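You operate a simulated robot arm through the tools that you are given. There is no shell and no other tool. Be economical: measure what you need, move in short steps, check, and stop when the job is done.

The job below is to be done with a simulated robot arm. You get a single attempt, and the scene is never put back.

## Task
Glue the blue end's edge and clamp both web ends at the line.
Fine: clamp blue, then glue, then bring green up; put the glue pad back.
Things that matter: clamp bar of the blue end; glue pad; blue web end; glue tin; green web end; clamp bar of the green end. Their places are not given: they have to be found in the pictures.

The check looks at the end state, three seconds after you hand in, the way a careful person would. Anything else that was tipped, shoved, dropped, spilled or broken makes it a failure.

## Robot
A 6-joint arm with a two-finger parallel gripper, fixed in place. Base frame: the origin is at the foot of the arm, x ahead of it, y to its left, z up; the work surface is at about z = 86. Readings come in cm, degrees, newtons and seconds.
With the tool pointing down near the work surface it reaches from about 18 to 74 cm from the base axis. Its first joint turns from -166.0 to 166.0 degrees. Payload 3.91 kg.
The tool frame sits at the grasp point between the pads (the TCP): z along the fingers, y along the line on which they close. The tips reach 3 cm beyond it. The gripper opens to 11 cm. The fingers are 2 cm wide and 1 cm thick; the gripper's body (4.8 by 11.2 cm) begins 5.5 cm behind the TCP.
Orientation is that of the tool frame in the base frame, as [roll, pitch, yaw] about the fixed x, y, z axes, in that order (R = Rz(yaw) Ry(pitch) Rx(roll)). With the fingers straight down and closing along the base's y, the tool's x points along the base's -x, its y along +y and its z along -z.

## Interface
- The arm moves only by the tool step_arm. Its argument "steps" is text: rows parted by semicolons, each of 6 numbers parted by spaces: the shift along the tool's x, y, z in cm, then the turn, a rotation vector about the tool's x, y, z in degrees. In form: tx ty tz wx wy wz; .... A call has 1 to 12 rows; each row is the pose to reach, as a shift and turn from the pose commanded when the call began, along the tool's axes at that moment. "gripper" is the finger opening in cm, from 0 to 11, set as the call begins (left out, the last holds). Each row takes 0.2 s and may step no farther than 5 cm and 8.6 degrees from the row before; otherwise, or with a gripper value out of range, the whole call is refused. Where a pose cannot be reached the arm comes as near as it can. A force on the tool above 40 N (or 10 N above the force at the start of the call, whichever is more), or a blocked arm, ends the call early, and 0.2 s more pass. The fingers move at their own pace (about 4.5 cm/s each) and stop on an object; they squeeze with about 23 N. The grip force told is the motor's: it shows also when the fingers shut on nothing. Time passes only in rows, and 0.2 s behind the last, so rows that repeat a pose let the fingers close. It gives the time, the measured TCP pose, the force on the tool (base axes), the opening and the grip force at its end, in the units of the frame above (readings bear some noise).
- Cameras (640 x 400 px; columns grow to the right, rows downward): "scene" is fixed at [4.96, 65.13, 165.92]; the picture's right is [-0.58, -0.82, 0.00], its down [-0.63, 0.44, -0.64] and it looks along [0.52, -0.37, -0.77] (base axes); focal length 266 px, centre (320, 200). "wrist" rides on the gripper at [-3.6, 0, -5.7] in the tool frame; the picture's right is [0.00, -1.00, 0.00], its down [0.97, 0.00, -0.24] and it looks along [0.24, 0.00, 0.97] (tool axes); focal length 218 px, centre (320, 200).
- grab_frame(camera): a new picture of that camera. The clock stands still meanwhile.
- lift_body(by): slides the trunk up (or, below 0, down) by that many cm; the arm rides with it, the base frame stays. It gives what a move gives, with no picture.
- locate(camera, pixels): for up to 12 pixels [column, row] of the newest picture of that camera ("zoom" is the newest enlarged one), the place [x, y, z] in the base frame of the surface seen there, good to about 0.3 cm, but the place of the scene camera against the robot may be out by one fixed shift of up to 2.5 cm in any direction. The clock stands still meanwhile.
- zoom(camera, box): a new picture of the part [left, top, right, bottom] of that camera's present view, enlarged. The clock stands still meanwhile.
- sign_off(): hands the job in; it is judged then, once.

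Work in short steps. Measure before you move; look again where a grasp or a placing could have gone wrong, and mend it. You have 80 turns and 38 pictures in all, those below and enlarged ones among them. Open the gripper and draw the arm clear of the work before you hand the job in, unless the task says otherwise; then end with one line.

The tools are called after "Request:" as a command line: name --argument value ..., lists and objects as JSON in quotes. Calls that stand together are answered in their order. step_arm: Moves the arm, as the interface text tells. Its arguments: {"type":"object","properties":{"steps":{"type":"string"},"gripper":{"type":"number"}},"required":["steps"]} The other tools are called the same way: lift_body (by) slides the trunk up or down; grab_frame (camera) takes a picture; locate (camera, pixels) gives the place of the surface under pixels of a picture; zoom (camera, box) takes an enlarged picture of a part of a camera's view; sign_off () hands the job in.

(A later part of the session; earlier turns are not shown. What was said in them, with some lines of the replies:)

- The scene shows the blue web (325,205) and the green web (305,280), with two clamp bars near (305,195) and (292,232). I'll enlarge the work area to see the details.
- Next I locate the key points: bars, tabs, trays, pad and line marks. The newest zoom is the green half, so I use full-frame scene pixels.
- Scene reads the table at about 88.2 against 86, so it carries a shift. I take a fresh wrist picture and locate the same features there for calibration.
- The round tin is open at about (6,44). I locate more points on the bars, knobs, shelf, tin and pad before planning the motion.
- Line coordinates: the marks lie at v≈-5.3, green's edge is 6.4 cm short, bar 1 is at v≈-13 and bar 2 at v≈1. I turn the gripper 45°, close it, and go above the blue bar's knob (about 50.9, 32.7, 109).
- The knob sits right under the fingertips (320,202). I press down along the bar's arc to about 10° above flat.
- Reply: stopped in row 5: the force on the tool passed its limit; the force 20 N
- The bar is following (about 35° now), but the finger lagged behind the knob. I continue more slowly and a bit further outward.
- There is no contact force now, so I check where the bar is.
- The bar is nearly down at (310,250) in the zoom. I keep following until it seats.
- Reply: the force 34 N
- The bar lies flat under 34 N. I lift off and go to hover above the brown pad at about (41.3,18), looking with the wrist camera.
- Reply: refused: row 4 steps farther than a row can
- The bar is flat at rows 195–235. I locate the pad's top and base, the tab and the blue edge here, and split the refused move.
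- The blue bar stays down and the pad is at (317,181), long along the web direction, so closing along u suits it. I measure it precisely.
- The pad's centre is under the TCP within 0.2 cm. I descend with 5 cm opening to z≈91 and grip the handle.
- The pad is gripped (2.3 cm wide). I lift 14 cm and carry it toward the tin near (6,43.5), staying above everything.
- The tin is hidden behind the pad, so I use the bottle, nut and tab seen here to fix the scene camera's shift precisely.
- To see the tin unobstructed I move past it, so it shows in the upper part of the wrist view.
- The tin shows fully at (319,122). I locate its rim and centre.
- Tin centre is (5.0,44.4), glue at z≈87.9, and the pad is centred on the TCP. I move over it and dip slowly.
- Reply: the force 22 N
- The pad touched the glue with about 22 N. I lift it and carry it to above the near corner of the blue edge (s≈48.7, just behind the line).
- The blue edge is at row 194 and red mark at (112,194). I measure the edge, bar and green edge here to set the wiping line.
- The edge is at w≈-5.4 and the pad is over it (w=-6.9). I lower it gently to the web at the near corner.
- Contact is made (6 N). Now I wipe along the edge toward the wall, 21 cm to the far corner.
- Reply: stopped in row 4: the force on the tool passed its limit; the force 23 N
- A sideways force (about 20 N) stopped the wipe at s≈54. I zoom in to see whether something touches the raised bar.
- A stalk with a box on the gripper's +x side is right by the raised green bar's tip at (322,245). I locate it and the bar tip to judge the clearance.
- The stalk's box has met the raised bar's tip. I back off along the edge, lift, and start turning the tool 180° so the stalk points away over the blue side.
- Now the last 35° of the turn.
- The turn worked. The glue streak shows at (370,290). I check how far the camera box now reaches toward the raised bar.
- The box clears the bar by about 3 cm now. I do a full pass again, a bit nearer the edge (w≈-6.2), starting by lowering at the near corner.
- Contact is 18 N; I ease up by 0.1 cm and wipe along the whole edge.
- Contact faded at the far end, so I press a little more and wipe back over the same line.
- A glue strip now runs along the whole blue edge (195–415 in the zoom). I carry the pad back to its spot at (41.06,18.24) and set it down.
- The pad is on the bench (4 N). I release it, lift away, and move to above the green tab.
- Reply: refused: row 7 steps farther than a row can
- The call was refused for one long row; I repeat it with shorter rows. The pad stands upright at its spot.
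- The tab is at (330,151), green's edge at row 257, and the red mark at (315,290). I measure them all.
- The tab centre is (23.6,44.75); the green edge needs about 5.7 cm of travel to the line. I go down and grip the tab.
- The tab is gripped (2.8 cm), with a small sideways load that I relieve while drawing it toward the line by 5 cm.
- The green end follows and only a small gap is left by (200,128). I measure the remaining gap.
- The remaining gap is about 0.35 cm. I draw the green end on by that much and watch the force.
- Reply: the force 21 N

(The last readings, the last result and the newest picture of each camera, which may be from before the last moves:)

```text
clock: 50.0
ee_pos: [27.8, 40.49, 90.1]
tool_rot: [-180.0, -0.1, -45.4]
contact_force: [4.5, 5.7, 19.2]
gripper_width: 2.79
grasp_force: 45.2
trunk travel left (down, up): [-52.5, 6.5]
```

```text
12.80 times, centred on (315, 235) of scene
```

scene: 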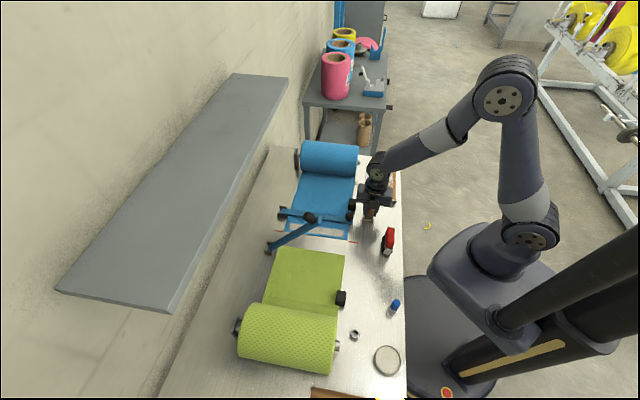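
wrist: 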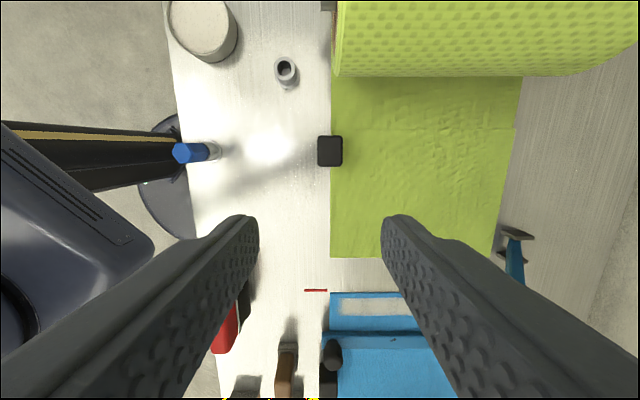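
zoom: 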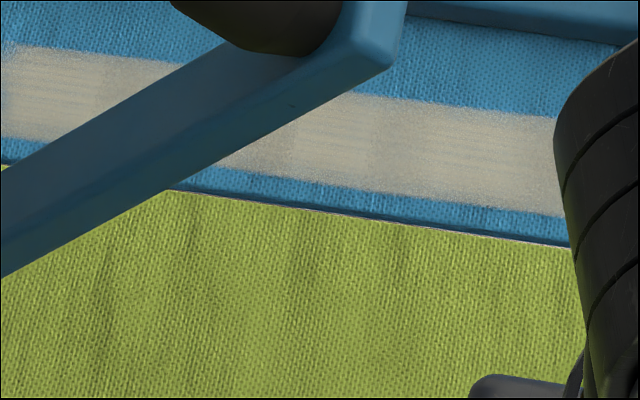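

The two edges now meet at the line. I release the tab, lift high, and then close the fingers above the green bar's knob.

Request:
step_arm --steps "0 0 0 0 0 0; 0 0 0 0 0 0; 0 0 0 0 0 0; 0 0 -3 0 0 0; 0 0 -8 0 0 0; 0 0 -13 0 0 0; 0 0 -18 0 0 0; 0 0 -23 0 0 0; 0 0 -26.2 0 0 0; 0 0 -26.2 0 0 0" --gripper 5.5

Request:
step_arm --steps "2.4 -3.6 0 0 0 -0.4; 4.8 -7.3 0 0 0 -0.4; 7.27 -10.9 0 0 0 -0.4; 7.27 -10.9 0 0 0 -0.4" --gripper 0

Request:
grab_frame --camera "wrist"

```text
clock: 52.2
ee_pos: [28.01, 40.55, 116.48]
tool_rot: [179.9, -0.2, -45.4]
contact_force: [0.4, 0.0, 0.2]
gripper_width: 5.49
grasp_force: 0.0
trunk travel left (down, up): [-52.5, 6.5]
```

```text
clock: 53.2
ee_pos: [40.88, 43.23, 116.39]
tool_rot: [-180.0, 0.0, -45.0]
contact_force: [0.1, 0.4, 0.4]
gripper_width: 0.0
grasp_force: 23.0
trunk travel left (down, up): [-52.5, 6.5]
```

```text
4 pictures are left
```

wrist: 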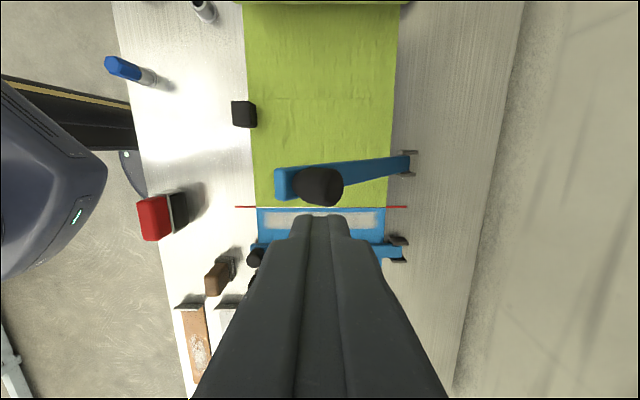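

The green edge sits on the red marks (row 207). The knob at (318,186) looks slightly off to +w, so I measure it.

Request:
locate --camera "wrist" --pixels '[[318, 172], [318, 186], [318, 200], [300, 186], [335, 186], [280, 175], [290, 192], [405, 152], [405, 172], [262, 205], [380, 204]]'

```text
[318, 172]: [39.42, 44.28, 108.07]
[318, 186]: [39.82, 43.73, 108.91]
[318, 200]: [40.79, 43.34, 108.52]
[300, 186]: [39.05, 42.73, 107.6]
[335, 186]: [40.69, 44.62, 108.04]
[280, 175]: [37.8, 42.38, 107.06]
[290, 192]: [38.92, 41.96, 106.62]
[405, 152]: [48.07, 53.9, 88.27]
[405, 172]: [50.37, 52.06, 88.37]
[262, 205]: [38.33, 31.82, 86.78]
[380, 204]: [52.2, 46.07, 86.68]
```

The knob and bar lie at w≈2.7, so I shift 1.05 cm and press down slowly along the arc.

Request:
step_arm --steps "-1.05 0.3 2.2 0 0 0; -1.05 0.5 4 0 0 0; -1.05 1.4 4.9 0 0 0; -1.05 2.4 5.6 0 0 0; -1.05 3.4 6.4 0 0 0; -1.05 4.3 7.2 0 0 0; -1.05 5.2 8.1 0 0 0; -1.05 6.0 9 0 0 0; -1.05 6.8 10 0 0 0; -1.05 7.5 11 0 0 0; -1.05 8.1 12.1 0 0 0; -1.05 8.7 13.2 0 0 0"

```text
clock: 55.8
ee_pos: [33.61, 37.63, 103.29]
tool_rot: [180.0, -0.2, -45.0]
contact_force: [-0.6, -0.8, 1.2]
gripper_width: 0.0
grasp_force: 23.1
trunk travel left (down, up): [-52.5, 6.5]
```

Low force, like the first bar at this stage. I continue down to seat it.

Request:
step_arm --steps "0 0.3 0.9 0 0 0; 0 0.5 1.8 0 0 0; 0 0.7 2.7 0 0 0; 0 0.8 3.6 0 0 0; 0 0.9 4.5 0 0 0; 0 1.0 5.4 0 0 0; 0 1.1 6.2 0 0 0; 0 1.2 7 0 0 0; 0 1.2 7.8 0 0 0; 0 1.2 8.5 0 0 0; 0 1.2 9.1 0 0 0; 0 1.2 9.4 0 0 0"

Request:
zoom --camera "scene" --box '[240, 180, 400, 300]'

```text
clock: 58.5
ee_pos: [32.8, 36.73, 94.26]
tool_rot: [-179.4, -0.1, -45.0]
contact_force: [-8.1, -8.8, 25.8]
gripper_width: 0.03
grasp_force: 23.1
trunk travel left (down, up): [-52.5, 6.5]
stopped in row 12: the force on the tool passed its limit (the readings are from after the stop); the commanded pose is now the measured one
```

```text
3.33 times, centred on (320, 240) of scene
```

zoom: 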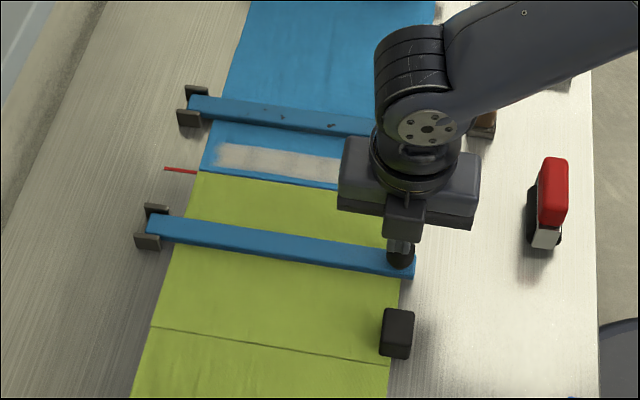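

Both bars are down. I lift off and draw the arm clear, then take a last look.

Request:
step_arm --steps "0 0 -3 0 0 0; 0 0 -8 0 0 0; 0 0 -13 0 0 0; 0 0 -18 0 0 0; 0 0 -23 0 0 0; 0 4.5 -25 0 0 0; 0 9 -25 0 0 0; 0 13 -25 0 0 0; 0 13 -25 0 0 0" --gripper 5

Request:
grab_frame --camera "scene"

Request:
zoom --camera "scene" --box '[240, 160, 410, 290]'

```text
clock: 60.5
ee_pos: [23.64, 27.22, 119.08]
tool_rot: [-179.6, -0.1, -45.0]
contact_force: [0.6, 0.4, 0.4]
gripper_width: 5.01
grasp_force: 0.0
trunk travel left (down, up): [-52.5, 6.5]
```

```text
2 pictures are left
```

scene: 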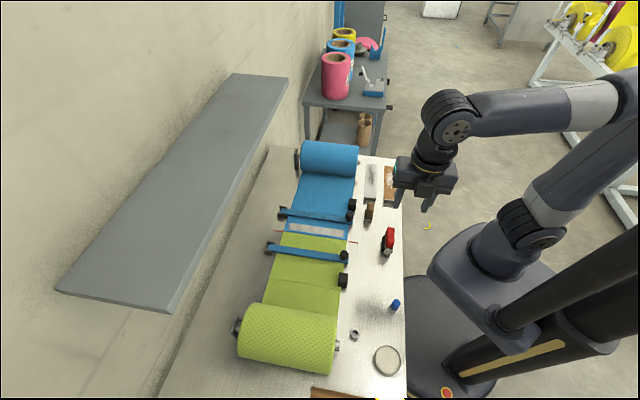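

```text
3.08 times, centred on (325, 225) of scene
```

zoom: 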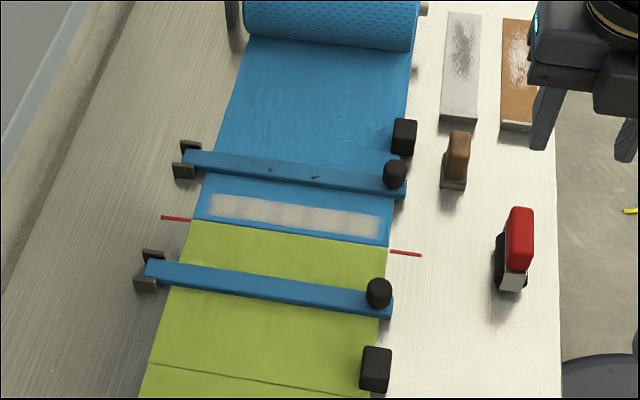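

Both bars are flat, the ends meet at the red marks, glue runs along the blue edge, and the pad stands at its spot; the arm is clear. I hand in.

Request:
sign_off

```text
The job is handed in.
```

The job is handed in: blue was clamped and glued, and green was brought up to the line and clamped. The glue strip sits about 0.5 cm back from the blue edge and stops about 1 cm short of each corner. The pad is back at its spot, turned end for end. While gluing, the gripper bumped the raised green bar once; nothing looked shifted or tipped in the last picture.
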